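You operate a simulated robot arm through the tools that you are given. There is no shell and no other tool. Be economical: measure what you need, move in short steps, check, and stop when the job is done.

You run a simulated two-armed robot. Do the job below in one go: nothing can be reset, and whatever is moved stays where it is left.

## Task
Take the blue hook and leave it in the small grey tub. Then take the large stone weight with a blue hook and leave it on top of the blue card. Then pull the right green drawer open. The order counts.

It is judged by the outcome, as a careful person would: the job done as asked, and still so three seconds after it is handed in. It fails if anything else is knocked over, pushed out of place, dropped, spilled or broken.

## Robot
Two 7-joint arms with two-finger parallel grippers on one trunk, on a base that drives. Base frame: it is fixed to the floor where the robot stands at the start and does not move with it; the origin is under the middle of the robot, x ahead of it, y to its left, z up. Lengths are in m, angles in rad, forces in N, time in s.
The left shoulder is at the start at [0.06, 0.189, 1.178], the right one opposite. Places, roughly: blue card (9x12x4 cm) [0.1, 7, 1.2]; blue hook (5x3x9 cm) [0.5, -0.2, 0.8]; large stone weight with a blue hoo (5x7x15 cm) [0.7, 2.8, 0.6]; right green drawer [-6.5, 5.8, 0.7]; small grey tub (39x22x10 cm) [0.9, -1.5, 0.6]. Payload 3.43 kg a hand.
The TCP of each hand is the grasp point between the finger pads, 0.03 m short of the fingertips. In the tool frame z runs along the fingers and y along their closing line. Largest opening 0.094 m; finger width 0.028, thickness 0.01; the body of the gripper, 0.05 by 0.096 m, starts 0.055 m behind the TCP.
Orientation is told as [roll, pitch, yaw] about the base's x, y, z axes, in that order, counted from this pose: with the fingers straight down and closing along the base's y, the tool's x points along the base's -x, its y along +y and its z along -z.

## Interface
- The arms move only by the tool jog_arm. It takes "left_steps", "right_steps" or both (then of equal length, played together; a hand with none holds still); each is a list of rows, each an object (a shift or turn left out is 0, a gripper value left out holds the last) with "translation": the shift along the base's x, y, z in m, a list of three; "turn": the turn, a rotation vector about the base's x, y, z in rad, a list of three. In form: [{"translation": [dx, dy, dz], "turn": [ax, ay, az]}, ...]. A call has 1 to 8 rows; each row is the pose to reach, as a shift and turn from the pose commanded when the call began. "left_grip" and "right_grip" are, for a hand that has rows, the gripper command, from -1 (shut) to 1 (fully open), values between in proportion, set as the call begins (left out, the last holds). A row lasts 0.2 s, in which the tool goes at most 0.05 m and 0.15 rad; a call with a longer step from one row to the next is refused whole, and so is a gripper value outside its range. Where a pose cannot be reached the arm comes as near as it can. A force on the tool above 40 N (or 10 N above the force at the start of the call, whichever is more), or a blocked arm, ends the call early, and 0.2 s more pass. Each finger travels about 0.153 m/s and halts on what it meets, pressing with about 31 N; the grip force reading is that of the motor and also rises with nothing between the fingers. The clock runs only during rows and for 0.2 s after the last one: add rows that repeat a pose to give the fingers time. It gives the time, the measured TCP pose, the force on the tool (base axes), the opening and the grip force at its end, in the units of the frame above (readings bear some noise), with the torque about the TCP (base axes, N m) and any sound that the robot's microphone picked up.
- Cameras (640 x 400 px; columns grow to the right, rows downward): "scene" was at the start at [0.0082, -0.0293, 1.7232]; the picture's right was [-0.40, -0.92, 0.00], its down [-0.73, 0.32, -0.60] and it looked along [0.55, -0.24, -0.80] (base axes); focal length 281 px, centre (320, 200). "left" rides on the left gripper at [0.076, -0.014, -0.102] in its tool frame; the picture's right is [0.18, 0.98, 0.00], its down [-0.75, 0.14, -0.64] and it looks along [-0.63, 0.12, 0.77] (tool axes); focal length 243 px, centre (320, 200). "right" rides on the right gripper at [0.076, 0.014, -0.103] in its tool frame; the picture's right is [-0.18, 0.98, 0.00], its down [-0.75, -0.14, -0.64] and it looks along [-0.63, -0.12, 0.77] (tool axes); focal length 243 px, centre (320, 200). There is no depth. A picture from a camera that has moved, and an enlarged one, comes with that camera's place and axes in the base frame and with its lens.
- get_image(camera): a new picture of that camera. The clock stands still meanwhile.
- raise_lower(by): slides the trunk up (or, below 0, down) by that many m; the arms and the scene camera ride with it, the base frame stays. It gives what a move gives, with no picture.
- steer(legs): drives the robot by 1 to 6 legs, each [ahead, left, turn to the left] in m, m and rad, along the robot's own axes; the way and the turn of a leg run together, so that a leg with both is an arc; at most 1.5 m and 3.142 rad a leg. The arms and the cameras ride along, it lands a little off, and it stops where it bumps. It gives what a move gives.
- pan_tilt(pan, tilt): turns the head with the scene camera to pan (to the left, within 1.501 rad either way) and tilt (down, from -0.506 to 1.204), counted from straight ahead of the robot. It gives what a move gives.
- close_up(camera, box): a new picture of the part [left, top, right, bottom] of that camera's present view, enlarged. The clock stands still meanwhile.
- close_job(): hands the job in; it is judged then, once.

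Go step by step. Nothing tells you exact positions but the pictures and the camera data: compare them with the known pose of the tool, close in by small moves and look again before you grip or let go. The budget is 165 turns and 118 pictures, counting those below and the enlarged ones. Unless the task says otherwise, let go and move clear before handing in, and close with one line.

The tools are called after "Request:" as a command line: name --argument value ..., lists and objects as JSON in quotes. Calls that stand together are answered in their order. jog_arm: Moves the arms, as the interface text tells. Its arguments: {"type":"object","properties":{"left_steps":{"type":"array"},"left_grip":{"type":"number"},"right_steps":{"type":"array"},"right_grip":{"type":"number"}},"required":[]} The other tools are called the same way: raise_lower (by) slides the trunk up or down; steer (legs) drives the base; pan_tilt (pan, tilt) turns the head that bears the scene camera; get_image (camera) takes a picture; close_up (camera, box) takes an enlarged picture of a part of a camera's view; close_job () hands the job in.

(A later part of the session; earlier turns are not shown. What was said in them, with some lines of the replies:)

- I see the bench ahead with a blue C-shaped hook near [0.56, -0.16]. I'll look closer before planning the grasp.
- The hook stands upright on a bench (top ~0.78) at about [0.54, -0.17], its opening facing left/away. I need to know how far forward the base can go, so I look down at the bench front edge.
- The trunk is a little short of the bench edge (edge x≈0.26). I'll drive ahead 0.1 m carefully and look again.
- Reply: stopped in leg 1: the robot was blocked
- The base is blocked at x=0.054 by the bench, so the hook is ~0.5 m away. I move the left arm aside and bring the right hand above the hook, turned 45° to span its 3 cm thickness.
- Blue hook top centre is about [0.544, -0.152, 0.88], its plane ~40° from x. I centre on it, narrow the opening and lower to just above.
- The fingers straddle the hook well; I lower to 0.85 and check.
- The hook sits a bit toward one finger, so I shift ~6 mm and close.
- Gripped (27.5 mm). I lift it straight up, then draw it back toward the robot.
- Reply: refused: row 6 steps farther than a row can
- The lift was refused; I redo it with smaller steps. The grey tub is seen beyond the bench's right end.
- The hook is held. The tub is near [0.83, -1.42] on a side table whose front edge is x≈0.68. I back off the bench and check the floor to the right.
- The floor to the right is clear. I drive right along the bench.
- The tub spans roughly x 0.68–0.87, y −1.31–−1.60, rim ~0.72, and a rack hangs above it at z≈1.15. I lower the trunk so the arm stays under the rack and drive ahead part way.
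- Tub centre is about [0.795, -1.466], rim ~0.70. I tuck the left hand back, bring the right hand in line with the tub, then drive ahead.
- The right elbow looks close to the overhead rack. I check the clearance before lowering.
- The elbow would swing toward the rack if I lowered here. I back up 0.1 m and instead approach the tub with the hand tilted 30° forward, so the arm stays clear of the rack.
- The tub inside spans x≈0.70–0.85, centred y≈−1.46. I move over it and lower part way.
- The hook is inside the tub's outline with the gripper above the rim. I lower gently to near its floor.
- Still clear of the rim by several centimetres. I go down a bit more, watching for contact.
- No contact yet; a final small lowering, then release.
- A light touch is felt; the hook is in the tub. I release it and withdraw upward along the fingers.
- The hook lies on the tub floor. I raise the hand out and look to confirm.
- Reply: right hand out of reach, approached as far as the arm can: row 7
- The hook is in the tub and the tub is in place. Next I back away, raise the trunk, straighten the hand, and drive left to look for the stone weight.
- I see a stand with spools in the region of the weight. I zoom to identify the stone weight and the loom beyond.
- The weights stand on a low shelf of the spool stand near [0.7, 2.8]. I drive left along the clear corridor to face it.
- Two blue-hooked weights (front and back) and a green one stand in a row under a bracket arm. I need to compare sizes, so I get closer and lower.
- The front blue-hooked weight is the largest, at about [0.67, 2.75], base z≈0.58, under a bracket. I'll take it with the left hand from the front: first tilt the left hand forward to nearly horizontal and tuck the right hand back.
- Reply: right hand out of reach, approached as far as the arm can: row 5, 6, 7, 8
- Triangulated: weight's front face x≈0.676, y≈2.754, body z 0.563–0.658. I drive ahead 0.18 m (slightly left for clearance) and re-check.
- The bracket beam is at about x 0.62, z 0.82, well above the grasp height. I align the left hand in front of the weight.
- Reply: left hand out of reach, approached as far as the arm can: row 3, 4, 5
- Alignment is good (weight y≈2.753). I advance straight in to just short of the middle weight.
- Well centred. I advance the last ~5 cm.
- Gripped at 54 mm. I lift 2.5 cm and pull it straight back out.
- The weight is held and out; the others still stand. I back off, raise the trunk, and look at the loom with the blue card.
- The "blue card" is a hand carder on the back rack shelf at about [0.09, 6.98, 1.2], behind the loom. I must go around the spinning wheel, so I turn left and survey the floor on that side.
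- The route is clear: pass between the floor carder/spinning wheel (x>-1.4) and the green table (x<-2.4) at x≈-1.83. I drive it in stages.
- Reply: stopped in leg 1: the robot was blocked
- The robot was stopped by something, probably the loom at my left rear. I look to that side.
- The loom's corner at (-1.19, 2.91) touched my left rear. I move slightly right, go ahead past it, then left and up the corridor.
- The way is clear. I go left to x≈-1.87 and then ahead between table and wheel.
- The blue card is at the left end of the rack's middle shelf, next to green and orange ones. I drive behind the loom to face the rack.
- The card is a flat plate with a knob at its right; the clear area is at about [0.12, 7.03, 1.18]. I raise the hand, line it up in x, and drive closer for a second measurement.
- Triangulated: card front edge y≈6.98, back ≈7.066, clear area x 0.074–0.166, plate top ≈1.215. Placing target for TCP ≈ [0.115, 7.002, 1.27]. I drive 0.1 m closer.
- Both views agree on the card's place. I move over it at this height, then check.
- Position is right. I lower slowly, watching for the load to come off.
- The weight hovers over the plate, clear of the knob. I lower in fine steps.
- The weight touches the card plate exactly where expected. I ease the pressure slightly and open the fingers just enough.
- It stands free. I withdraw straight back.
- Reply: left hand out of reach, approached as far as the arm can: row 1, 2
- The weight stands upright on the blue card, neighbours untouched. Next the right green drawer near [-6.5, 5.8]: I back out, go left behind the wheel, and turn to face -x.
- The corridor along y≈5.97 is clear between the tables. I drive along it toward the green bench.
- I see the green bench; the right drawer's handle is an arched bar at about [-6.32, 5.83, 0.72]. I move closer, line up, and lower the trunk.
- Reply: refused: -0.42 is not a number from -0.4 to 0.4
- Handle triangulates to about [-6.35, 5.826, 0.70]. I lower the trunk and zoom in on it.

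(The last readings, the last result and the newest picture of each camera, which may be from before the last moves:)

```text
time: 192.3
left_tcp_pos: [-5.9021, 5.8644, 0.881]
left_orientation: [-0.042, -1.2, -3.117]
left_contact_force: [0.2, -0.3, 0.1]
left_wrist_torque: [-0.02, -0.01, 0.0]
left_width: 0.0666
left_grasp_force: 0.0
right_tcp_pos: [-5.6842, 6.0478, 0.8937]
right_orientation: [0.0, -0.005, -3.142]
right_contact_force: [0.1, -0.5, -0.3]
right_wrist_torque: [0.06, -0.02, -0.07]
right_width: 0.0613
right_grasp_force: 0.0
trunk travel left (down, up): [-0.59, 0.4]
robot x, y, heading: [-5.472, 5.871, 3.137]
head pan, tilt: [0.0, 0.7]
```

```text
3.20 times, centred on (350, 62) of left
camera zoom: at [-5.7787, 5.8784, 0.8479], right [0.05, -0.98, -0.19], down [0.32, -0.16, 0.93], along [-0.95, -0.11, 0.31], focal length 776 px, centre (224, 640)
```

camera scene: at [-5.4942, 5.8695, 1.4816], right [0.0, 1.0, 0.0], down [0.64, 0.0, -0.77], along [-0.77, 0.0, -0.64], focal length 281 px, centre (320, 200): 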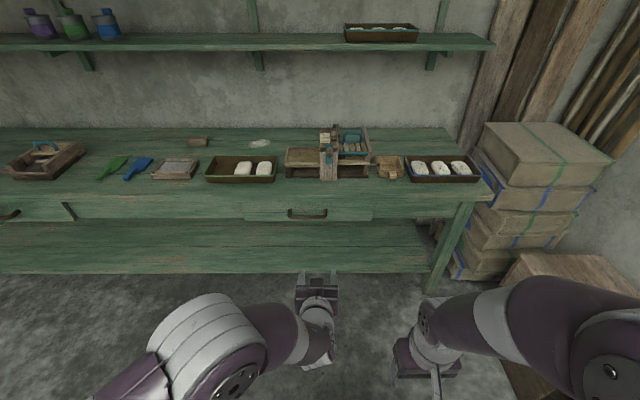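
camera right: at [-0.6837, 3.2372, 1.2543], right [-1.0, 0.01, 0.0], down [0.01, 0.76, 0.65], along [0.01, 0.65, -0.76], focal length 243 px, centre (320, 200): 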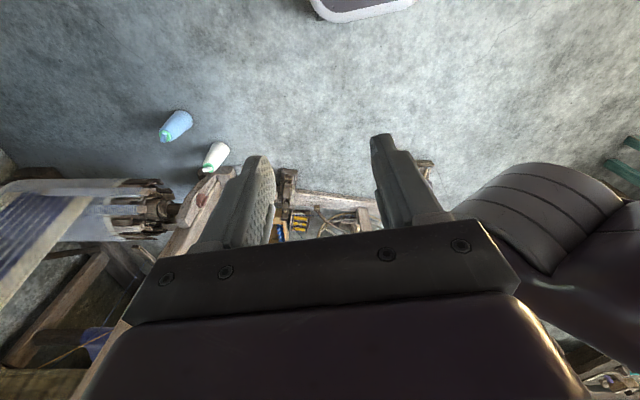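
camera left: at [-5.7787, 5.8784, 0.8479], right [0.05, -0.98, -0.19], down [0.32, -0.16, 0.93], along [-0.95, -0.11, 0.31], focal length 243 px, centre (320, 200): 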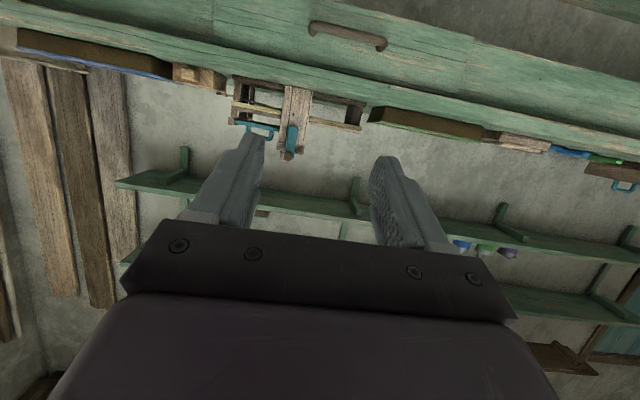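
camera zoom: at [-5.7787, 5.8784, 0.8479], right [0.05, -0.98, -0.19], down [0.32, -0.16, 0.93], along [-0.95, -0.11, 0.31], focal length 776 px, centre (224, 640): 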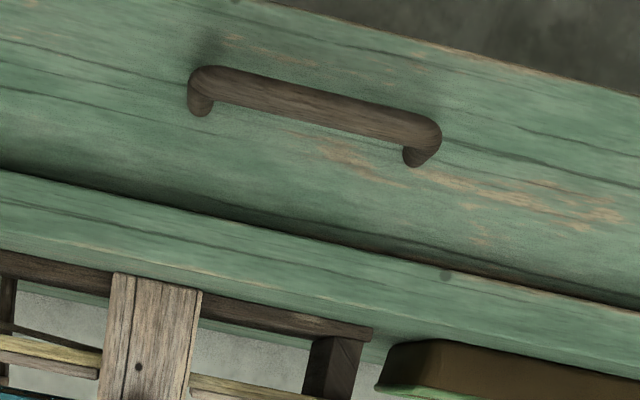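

Handle bar is at about [-6.339, 5.82, 0.68], a U-bar with ~3 cm standoff. I make the left hand level and roll it 90° so the fingers straddle the bar from above and below.

Request:
jog_arm --left_steps '[{"translation": [0, -0.01, -0.02], "turn": [0, 0.13, 0]}, {"translation": [0, -0.02, -0.04], "turn": [0, 0.26, 0]}, {"translation": [0, -0.03, -0.06], "turn": [0, 0.37, 0]}, {"translation": [0, -0.03, -0.06], "turn": [0, 0.37, 0]}]'

Request:
jog_arm --left_steps '[{"turn": [-0.14, 0, 0]}, {"turn": [-0.28, 0, 0]}, {"turn": [-0.42, 0, 0]}, {"turn": [-0.56, 0, 0]}, {"turn": [-0.7, 0, 0]}, {"turn": [-0.84, 0, 0]}, {"turn": [-0.98, 0, 0]}, {"turn": [-1.12, 0, 0]}]'

```text
time: 193.3
left_tcp_pos: [-6.0209, 5.8456, 0.929]
left_orientation: [-0.128, -1.5, -3.049]
left_contact_force: [0.6, -0.1, -0.6]
left_wrist_torque: [-0.02, 0.03, 0.0]
left_width: 0.0669
left_grasp_force: 0.2
left hand out of reach, approached as far as the arm can: row 1, 2, 3, 4
right_tcp_pos: [-5.6859, 6.0484, 0.8933]
right_orientation: [0.0, -0.006, -3.139]
right_contact_force: [-1.4, -0.1, -0.6]
right_wrist_torque: [-0.01, -0.09, -0.01]
right_width: 0.0612
right_grasp_force: 0.1
trunk travel left (down, up): [-0.59, 0.4]
robot x, y, heading: [-5.4664, 5.8666, 3.137]
head pan, tilt: [0.0, 0.7]
```

```text
time: 195.1
left_tcp_pos: [-6.0304, 5.8422, 0.935]
left_orientation: [1.493, -0.454, 1.654]
left_contact_force: [0.1, -0.8, 0.4]
left_wrist_torque: [0.0, -0.01, 0.0]
left_width: 0.0666
left_grasp_force: 0.0
left hand out of reach, approached as far as the arm can: row 5, 6, 7, 8
right_tcp_pos: [-5.6853, 6.0473, 0.894]
right_orientation: [-0.001, -0.005, -3.14]
right_contact_force: [-0.2, -0.1, 0.2]
right_wrist_torque: [0.04, 0.0, -0.04]
right_width: 0.061
right_grasp_force: 0.1
trunk travel left (down, up): [-0.59, 0.4]
robot x, y, heading: [-5.4692, 5.8698, 3.138]
head pan, tilt: [0.0, 0.7]
```

The hand was limited close to the body. I extend it forward while lowering to handle height and finish the roll.

Request:
jog_arm --left_steps '[{"translation": [-0.04, 0, -0.01], "turn": [0, 0, 0]}, {"translation": [-0.08, -0.005, -0.02], "turn": [0, 0, 0]}, {"translation": [-0.12, -0.01, -0.04], "turn": [0, 0, 0]}, {"translation": [-0.16, -0.01, -0.06], "turn": [-0.1, 0, 0]}, {"translation": [-0.2, -0.014, -0.08], "turn": [-0.2, 0, 0]}, {"translation": [-0.22, -0.014, -0.11], "turn": [-0.3, 0, 0]}, {"translation": [-0.24, -0.014, -0.14], "turn": [-0.42, 0, 0]}, {"translation": [-0.24, -0.014, -0.14], "turn": [-0.45, 0, 0]}]'

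Request:
get_image --camera "left"

Request:
get_image --camera "scene"

```text
time: 196.9
left_tcp_pos: [-6.2618, 5.8308, 0.8012]
left_orientation: [1.537, -0.025, 1.645]
left_contact_force: [0.3, 0.4, -0.4]
left_wrist_torque: [-0.01, -0.02, 0.0]
left_width: 0.0668
left_grasp_force: 0.2
left hand out of reach, approached as far as the arm can: row 7, 8
right_tcp_pos: [-5.686, 6.0469, 0.8941]
right_orientation: [-0.001, -0.006, -3.139]
right_contact_force: [-1.3, -0.9, -0.3]
right_wrist_torque: [0.05, -0.03, -0.04]
right_width: 0.061
right_grasp_force: 0.1
trunk travel left (down, up): [-0.59, 0.4]
robot x, y, heading: [-5.4679, 5.8665, 3.138]
head pan, tilt: [0.0, 0.7]
```

```text
21 pictures are left
camera left: at [-6.1532, 5.7628, 0.7894], right [-0.02, -0.21, 0.98], down [0.58, 0.79, 0.18], along [-0.81, 0.57, 0.1], focal length 243 px, centre (320, 200)
```

left: 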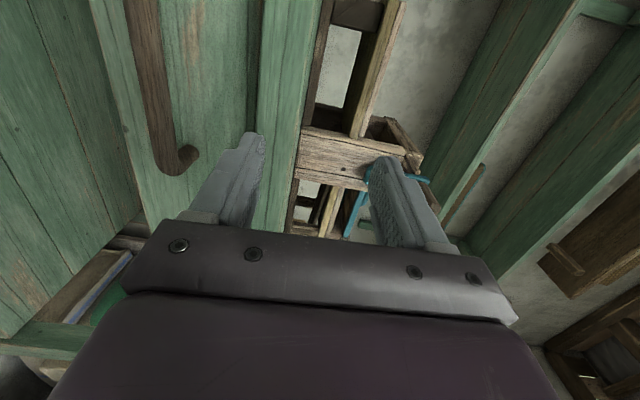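

```text
20 pictures are left
camera scene: at [-5.4944, 5.8695, 1.4816], right [0.0, 1.0, 0.0], down [0.64, 0.0, -0.76], along [-0.76, 0.0, -0.64], focal length 281 px, centre (320, 200)
```

scene: 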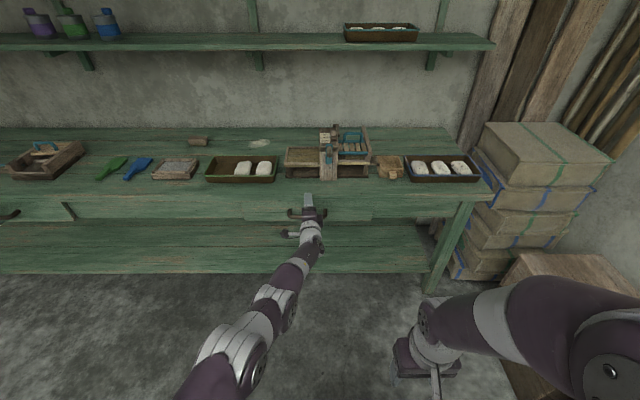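

The hand is now rolled, fingers above/below the bar's line; bar z≈0.676 confirmed. I lower to it while pulling back a bit, then drive 0.1 m ahead to have reach in hand.

Request:
jog_arm --left_steps '[{"translation": [0.03, 0, -0.02]}, {"translation": [0.06, 0, -0.05]}, {"translation": [0.08, -0.005, -0.08]}, {"translation": [0.09, -0.01, -0.11]}, {"translation": [0.09, -0.011, -0.125]}, {"translation": [0.09, -0.011, -0.125]}]'

Request:
steer --legs '[[0.1, 0, 0]]'

Request:
get_image --camera "left"

Request:
close_up --camera "scene" --box '[220, 180, 420, 305]'

```text
time: 198.3
left_tcp_pos: [-6.1715, 5.8203, 0.6749]
left_orientation: [1.536, -0.01, 1.642]
left_contact_force: [0.0, 0.1, 1.2]
left_wrist_torque: [0.01, -0.01, -0.05]
left_width: 0.0665
left_grasp_force: 0.0
right_tcp_pos: [-5.6852, 6.0474, 0.8935]
right_orientation: [-0.001, -0.006, -3.143]
right_contact_force: [-0.8, -0.5, -0.2]
right_wrist_torque: [0.05, -0.03, -0.05]
right_width: 0.0614
right_grasp_force: 0.0
trunk travel left (down, up): [-0.59, 0.4]
robot x, y, heading: [-5.472, 5.8693, 3.136]
head pan, tilt: [0.0, 0.7]
```

```text
time: 199.4
left_tcp_pos: [-6.273, 5.8195, 0.6743]
left_orientation: [1.536, -0.009, 1.644]
left_contact_force: [0.7, 0.1, 0.7]
left_wrist_torque: [0.01, 0.0, 0.02]
left_width: 0.0667
left_grasp_force: 0.2
right_tcp_pos: [-5.7873, 6.0487, 0.8935]
right_orientation: [0.001, -0.003, -3.139]
right_contact_force: [-0.5, -0.4, 1.0]
right_wrist_torque: [0.01, -0.13, -0.04]
right_width: 0.061
right_grasp_force: 0.1
trunk travel left (down, up): [-0.59, 0.4]
robot x, y, heading: [-5.5714, 5.8708, 3.133]
head pan, tilt: [0.0, 0.7]
```

```text
19 pictures are left
camera left: at [-6.1651, 5.7524, 0.6639], right [-0.02, -0.19, 0.98], down [0.58, 0.8, 0.17], along [-0.81, 0.57, 0.1], focal length 243 px, centre (320, 200)
```

left: 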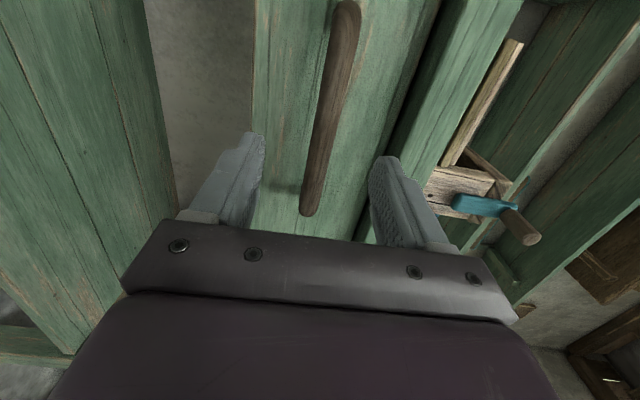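

```text
3.20 times, centred on (320, 242) of scene
camera zoom: at [-5.5973, 5.8701, 1.4815], right [0.0, 1.0, 0.0], down [0.65, 0.0, -0.76], along [-0.76, 0.0, -0.65], focal length 899 px, centre (320, 64)
```

zoom: 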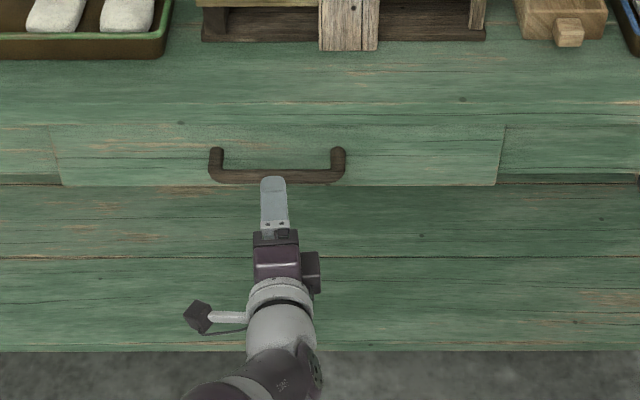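

The bar is centred between the fingers. I advance ~5 cm onto it.

Request:
jog_arm --left_steps '[{"translation": [-0.02, 0, 0]}, {"translation": [-0.04, 0, 0]}, {"translation": [-0.052, 0, 0]}, {"translation": [-0.052, 0, 0]}]'

Request:
get_image --camera "left"

Request:
close_up --camera "scene" --box '[220, 180, 420, 305]'

```text
time: 200.2
left_tcp_pos: [-6.2851, 5.8191, 0.6472]
left_orientation: [1.457, 0.024, 1.637]
left_contact_force: [0.0, -0.6, -0.1]
left_wrist_torque: [0.04, -0.03, -0.04]
left_width: 0.0667
left_grasp_force: 0.1
left hand out of reach, approached as far as the arm can: row 2, 3
right_tcp_pos: [-5.7876, 6.0484, 0.8932]
right_orientation: [-0.001, -0.008, -3.138]
right_contact_force: [-0.7, -0.5, -0.1]
right_wrist_torque: [-0.01, 0.0, 0.0]
right_width: 0.0611
right_grasp_force: 0.0
trunk travel left (down, up): [-0.59, 0.4]
robot x, y, heading: [-5.5729, 5.8703, 3.136]
head pan, tilt: [0.0, 0.7]
stopped in row 3 (left hand): the arm was blocked; the commanded pose is now the measured one
```

```text
17 pictures are left
camera left: at [-6.1765, 5.7508, 0.6471], right [-0.1, -0.17, 0.98], down [0.57, 0.8, 0.19], along [-0.82, 0.58, 0.02], focal length 243 px, centre (320, 200)
```

left: 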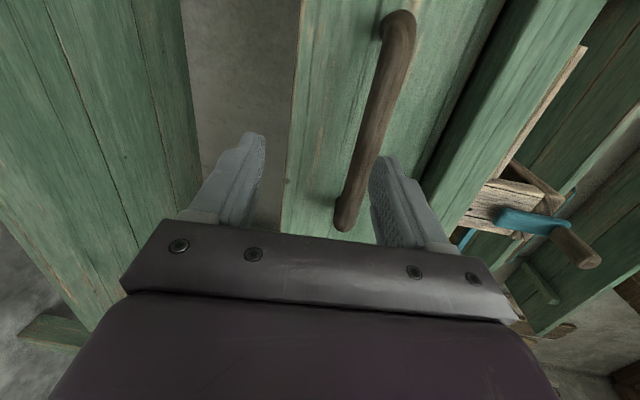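

```text
3.20 times, centred on (320, 242) of scene
camera zoom: at [-5.5952, 5.8701, 1.4816], right [0.0, 1.0, 0.0], down [0.64, 0.0, -0.77], along [-0.77, 0.0, -0.64], focal length 899 px, centre (320, 64)
```

zoom: 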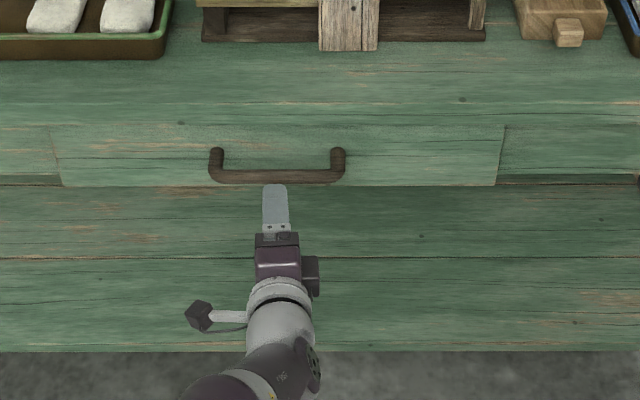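

The arm ran out of reach there, so I restore the hand's height and attitude while retracting, then drive the base 0.1 m closer.

Request:
jog_arm --left_steps '[{"translation": [0.03, 0, 0.01], "turn": [0, 0.03, 0]}, {"translation": [0.06, 0, 0.02], "turn": [0, 0.06, 0]}, {"translation": [0.09, 0, 0.029], "turn": [0, 0.08, 0]}, {"translation": [0.09, 0, 0.029], "turn": [0, 0.08, 0]}]'

Request:
steer --legs '[[0.1, 0, 0]]'

Request:
get_image --camera "left"

```text
time: 201.2
left_tcp_pos: [-6.2282, 5.8198, 0.6718]
left_orientation: [1.531, 0.021, 1.638]
left_contact_force: [1.0, 0.0, 0.3]
left_wrist_torque: [0.0, 0.07, -0.01]
left_width: 0.0667
left_grasp_force: 0.1
left hand out of reach, approached as far as the arm can: row 3, 4
right_tcp_pos: [-5.786, 6.0487, 0.894]
right_orientation: [0.001, -0.006, -3.139]
right_contact_force: [0.4, 0.6, -0.2]
right_wrist_torque: [0.01, -0.02, 0.0]
right_width: 0.0609
right_grasp_force: 0.0
trunk travel left (down, up): [-0.59, 0.4]
robot x, y, heading: [-5.5708, 5.8701, 3.141]
head pan, tilt: [0.0, 0.7]
```

```text
time: 202.3
left_tcp_pos: [-6.3274, 5.8229, 0.6721]
left_orientation: [1.529, 0.021, 1.637]
left_contact_force: [-0.8, -0.9, -0.4]
left_wrist_torque: [-0.02, 0.02, -0.01]
left_width: 0.0667
left_grasp_force: 0.0
right_tcp_pos: [-5.8859, 6.0478, 0.8919]
right_orientation: [0.0, -0.004, 3.141]
right_contact_force: [-0.5, -0.2, -0.4]
right_wrist_torque: [0.08, -0.02, -0.04]
right_width: 0.0612
right_grasp_force: 0.0
trunk travel left (down, up): [-0.59, 0.4]
robot x, y, heading: [-5.6678, 5.8706, 3.137]
head pan, tilt: [0.0, 0.7]
```

```text
15 pictures are left
camera left: at [-6.2201, 5.7534, 0.6638], right [-0.03, -0.17, 0.99], down [0.58, 0.8, 0.15], along [-0.81, 0.58, 0.07], focal length 243 px, centre (320, 200)
```

left: 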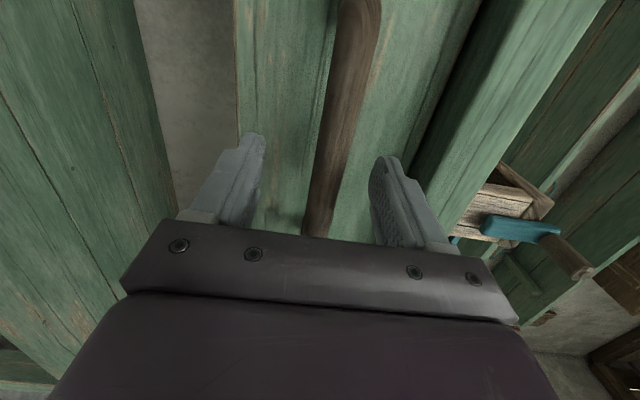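

The bar should now be between the pads (TCP x −6.327). I close the fingers.

Request:
jog_arm --left_steps '[{"translation": [0, 0, 0]}, {"translation": [0, 0, 0]}, {"translation": [0, 0, 0]}]' --left_grip -1

Request:
get_image --camera "left"

```text
time: 203.1
left_tcp_pos: [-6.3264, 5.8226, 0.6756]
left_orientation: [1.536, 0.018, 1.639]
left_contact_force: [-3.2, -0.6, 14.4]
left_wrist_torque: [1.37, 0.16, 0.49]
left_width: 0.018
left_grasp_force: 45.2
right_tcp_pos: [-5.8851, 6.0487, 0.893]
right_orientation: [0.0, -0.007, 3.142]
right_contact_force: [0.1, 0.1, -0.3]
right_wrist_torque: [0.01, -0.04, 0.0]
right_width: 0.0611
right_grasp_force: 0.1
trunk travel left (down, up): [-0.59, 0.4]
robot x, y, heading: [-5.6696, 5.8623, 3.134]
head pan, tilt: [0.0, 0.7]
```

```text
14 pictures are left
camera left: at [-6.2198, 5.7535, 0.6668], right [-0.02, -0.17, 0.99], down [0.58, 0.8, 0.15], along [-0.81, 0.58, 0.08], focal length 243 px, centre (320, 200)
```

left: 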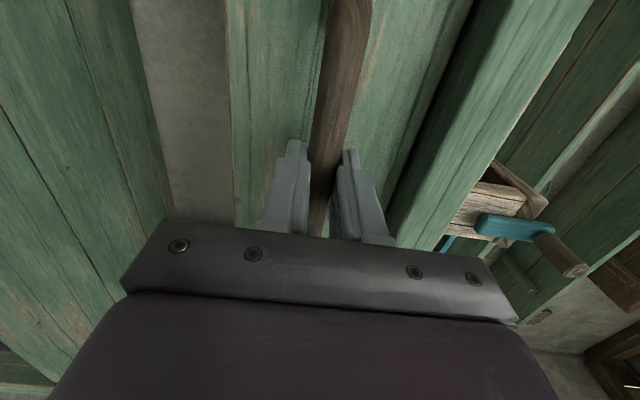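

The bar is gripped (18 mm). I pull by backing the base 0.1 m, then check.

Request:
steer --legs '[[-0.1, 0, 0]]'

Request:
get_image --camera "scene"

```text
time: 204.2
left_tcp_pos: [-6.2267, 5.8217, 0.6761]
left_orientation: [1.536, 0.02, 1.637]
left_contact_force: [-1.9, -8.4, 22.6]
left_wrist_torque: [1.37, 0.4, 0.06]
left_width: 0.018
left_grasp_force: 45.3
right_tcp_pos: [-5.7837, 6.0478, 0.894]
right_orientation: [0.0, -0.009, 3.14]
right_contact_force: [-0.2, -0.1, -0.5]
right_wrist_torque: [-0.04, -0.01, 0.0]
right_width: 0.0613
right_grasp_force: 0.0
trunk travel left (down, up): [-0.59, 0.4]
robot x, y, heading: [-5.5721, 5.8691, 3.137]
head pan, tilt: [0.0, 0.7]
```

```text
13 pictures are left
camera scene: at [-5.5908, 5.8689, 1.4817], right [0.01, 1.0, 0.0], down [0.64, 0.0, -0.77], along [-0.77, 0.01, -0.64], focal length 281 px, centre (320, 200)
```

scene: 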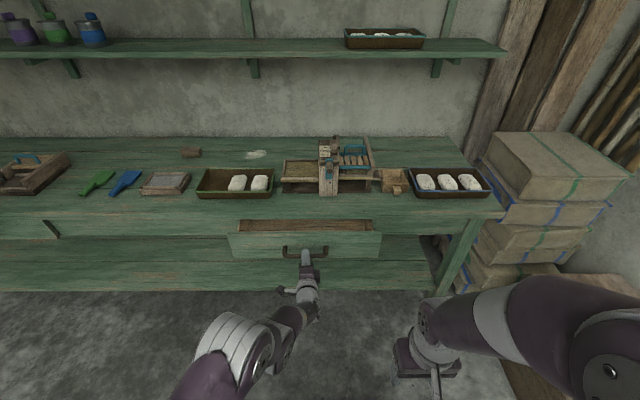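

The drawer is coming out, 10 cm so far. I pull about 11 cm more.

Request:
steer --legs '[[-0.11, 0, 0]]'

Request:
get_image --camera "scene"

```text
time: 205.4
left_tcp_pos: [-6.1179, 5.8227, 0.6758]
left_orientation: [1.537, 0.019, 1.637]
left_contact_force: [-0.3, 5.7, 12.6]
left_wrist_torque: [1.4, 0.33, -0.48]
left_width: 0.0181
left_grasp_force: 44.9
right_tcp_pos: [-5.6757, 6.0482, 0.8927]
right_orientation: [-0.001, -0.008, 3.143]
right_contact_force: [-0.1, -0.4, -0.5]
right_wrist_torque: [-0.01, -0.02, -0.01]
right_width: 0.061
right_grasp_force: 0.0
trunk travel left (down, up): [-0.59, 0.4]
robot x, y, heading: [-5.4618, 5.8698, 3.142]
head pan, tilt: [0.0, 0.7]
```

```text
12 pictures are left
camera scene: at [-5.4819, 5.87, 1.4817], right [0.01, 1.0, 0.0], down [0.64, 0.0, -0.77], along [-0.77, 0.0, -0.64], focal length 281 px, centre (320, 200)
```

scene: 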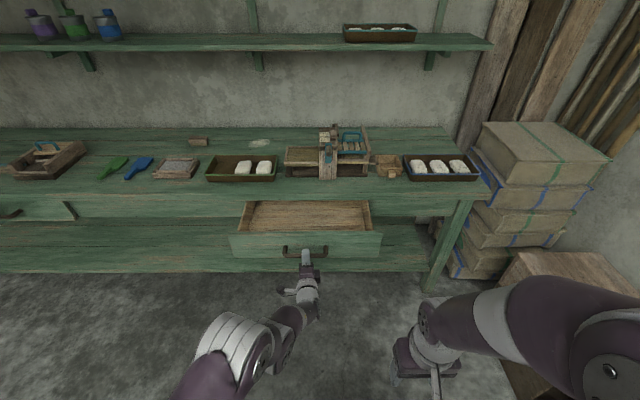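

The drawer is open about 21 cm. I release the bar and back the hand straight off.

Request:
jog_arm --left_steps '[{"translation": [0, 0, 0]}, {"translation": [0, 0, 0]}, {"translation": [0, 0, 0]}]' --left_grip 0.4

Request:
steer --legs '[[-0.12, 0, 0]]'

Request:
get_image --camera "scene"

```text
time: 206.2
left_tcp_pos: [-6.1194, 5.8215, 0.6737]
left_orientation: [1.533, 0.019, 1.638]
left_contact_force: [0.4, -0.4, 0.4]
left_wrist_torque: [-0.01, -0.02, 0.0]
left_width: 0.0657
left_grasp_force: 0.0
right_tcp_pos: [-5.6767, 6.0486, 0.8933]
right_orientation: [0.0, -0.007, 3.141]
right_contact_force: [-0.1, 0.7, -0.6]
right_wrist_torque: [-0.01, -0.01, 0.05]
right_width: 0.0612
right_grasp_force: 0.1
trunk travel left (down, up): [-0.59, 0.4]
robot x, y, heading: [-5.4568, 5.8705, 3.138]
head pan, tilt: [0.0, 0.7]
```

```text
time: 207.5
left_tcp_pos: [-5.9969, 5.8212, 0.6738]
left_orientation: [1.534, 0.02, 1.637]
left_contact_force: [0.5, 1.2, -0.3]
left_wrist_torque: [-0.04, 0.0, -0.04]
left_width: 0.0658
left_grasp_force: 0.1
right_tcp_pos: [-5.5551, 6.0472, 0.8936]
right_orientation: [0.0, -0.006, 3.14]
right_contact_force: [0.0, 0.6, -0.8]
right_wrist_torque: [0.01, -0.02, 0.01]
right_width: 0.0609
right_grasp_force: 0.0
trunk travel left (down, up): [-0.59, 0.4]
robot x, y, heading: [-5.34, 5.8684, 3.136]
head pan, tilt: [0.0, 0.7]
```

```text
11 pictures are left
camera scene: at [-5.3624, 5.8685, 1.4816], right [0.01, 1.0, 0.0], down [0.64, 0.0, -0.77], along [-0.77, 0.0, -0.64], focal length 281 px, centre (320, 200)
```

scene: 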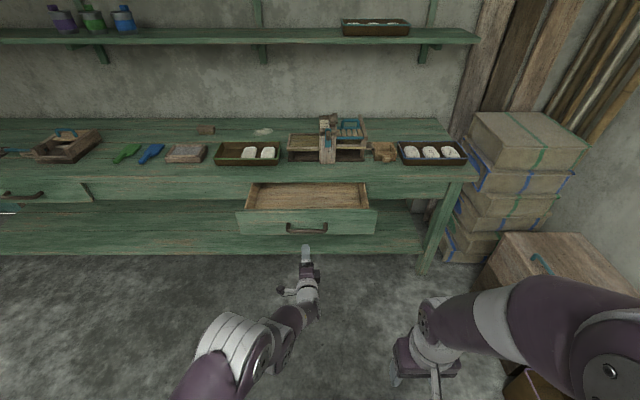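

The drawer stays open, nothing on the bench has moved, and both hands are clear. All three steps are done in order, so I hand in.

Request:
close_job

```text
The job is handed in.
```

The blue hook is in the small grey tub, the large stone weight with the blue hook stands on the blue card, and the right green drawer is open about 21 cm; on the way to the card the base bumped a loom once, which looked undisturbed afterwards.
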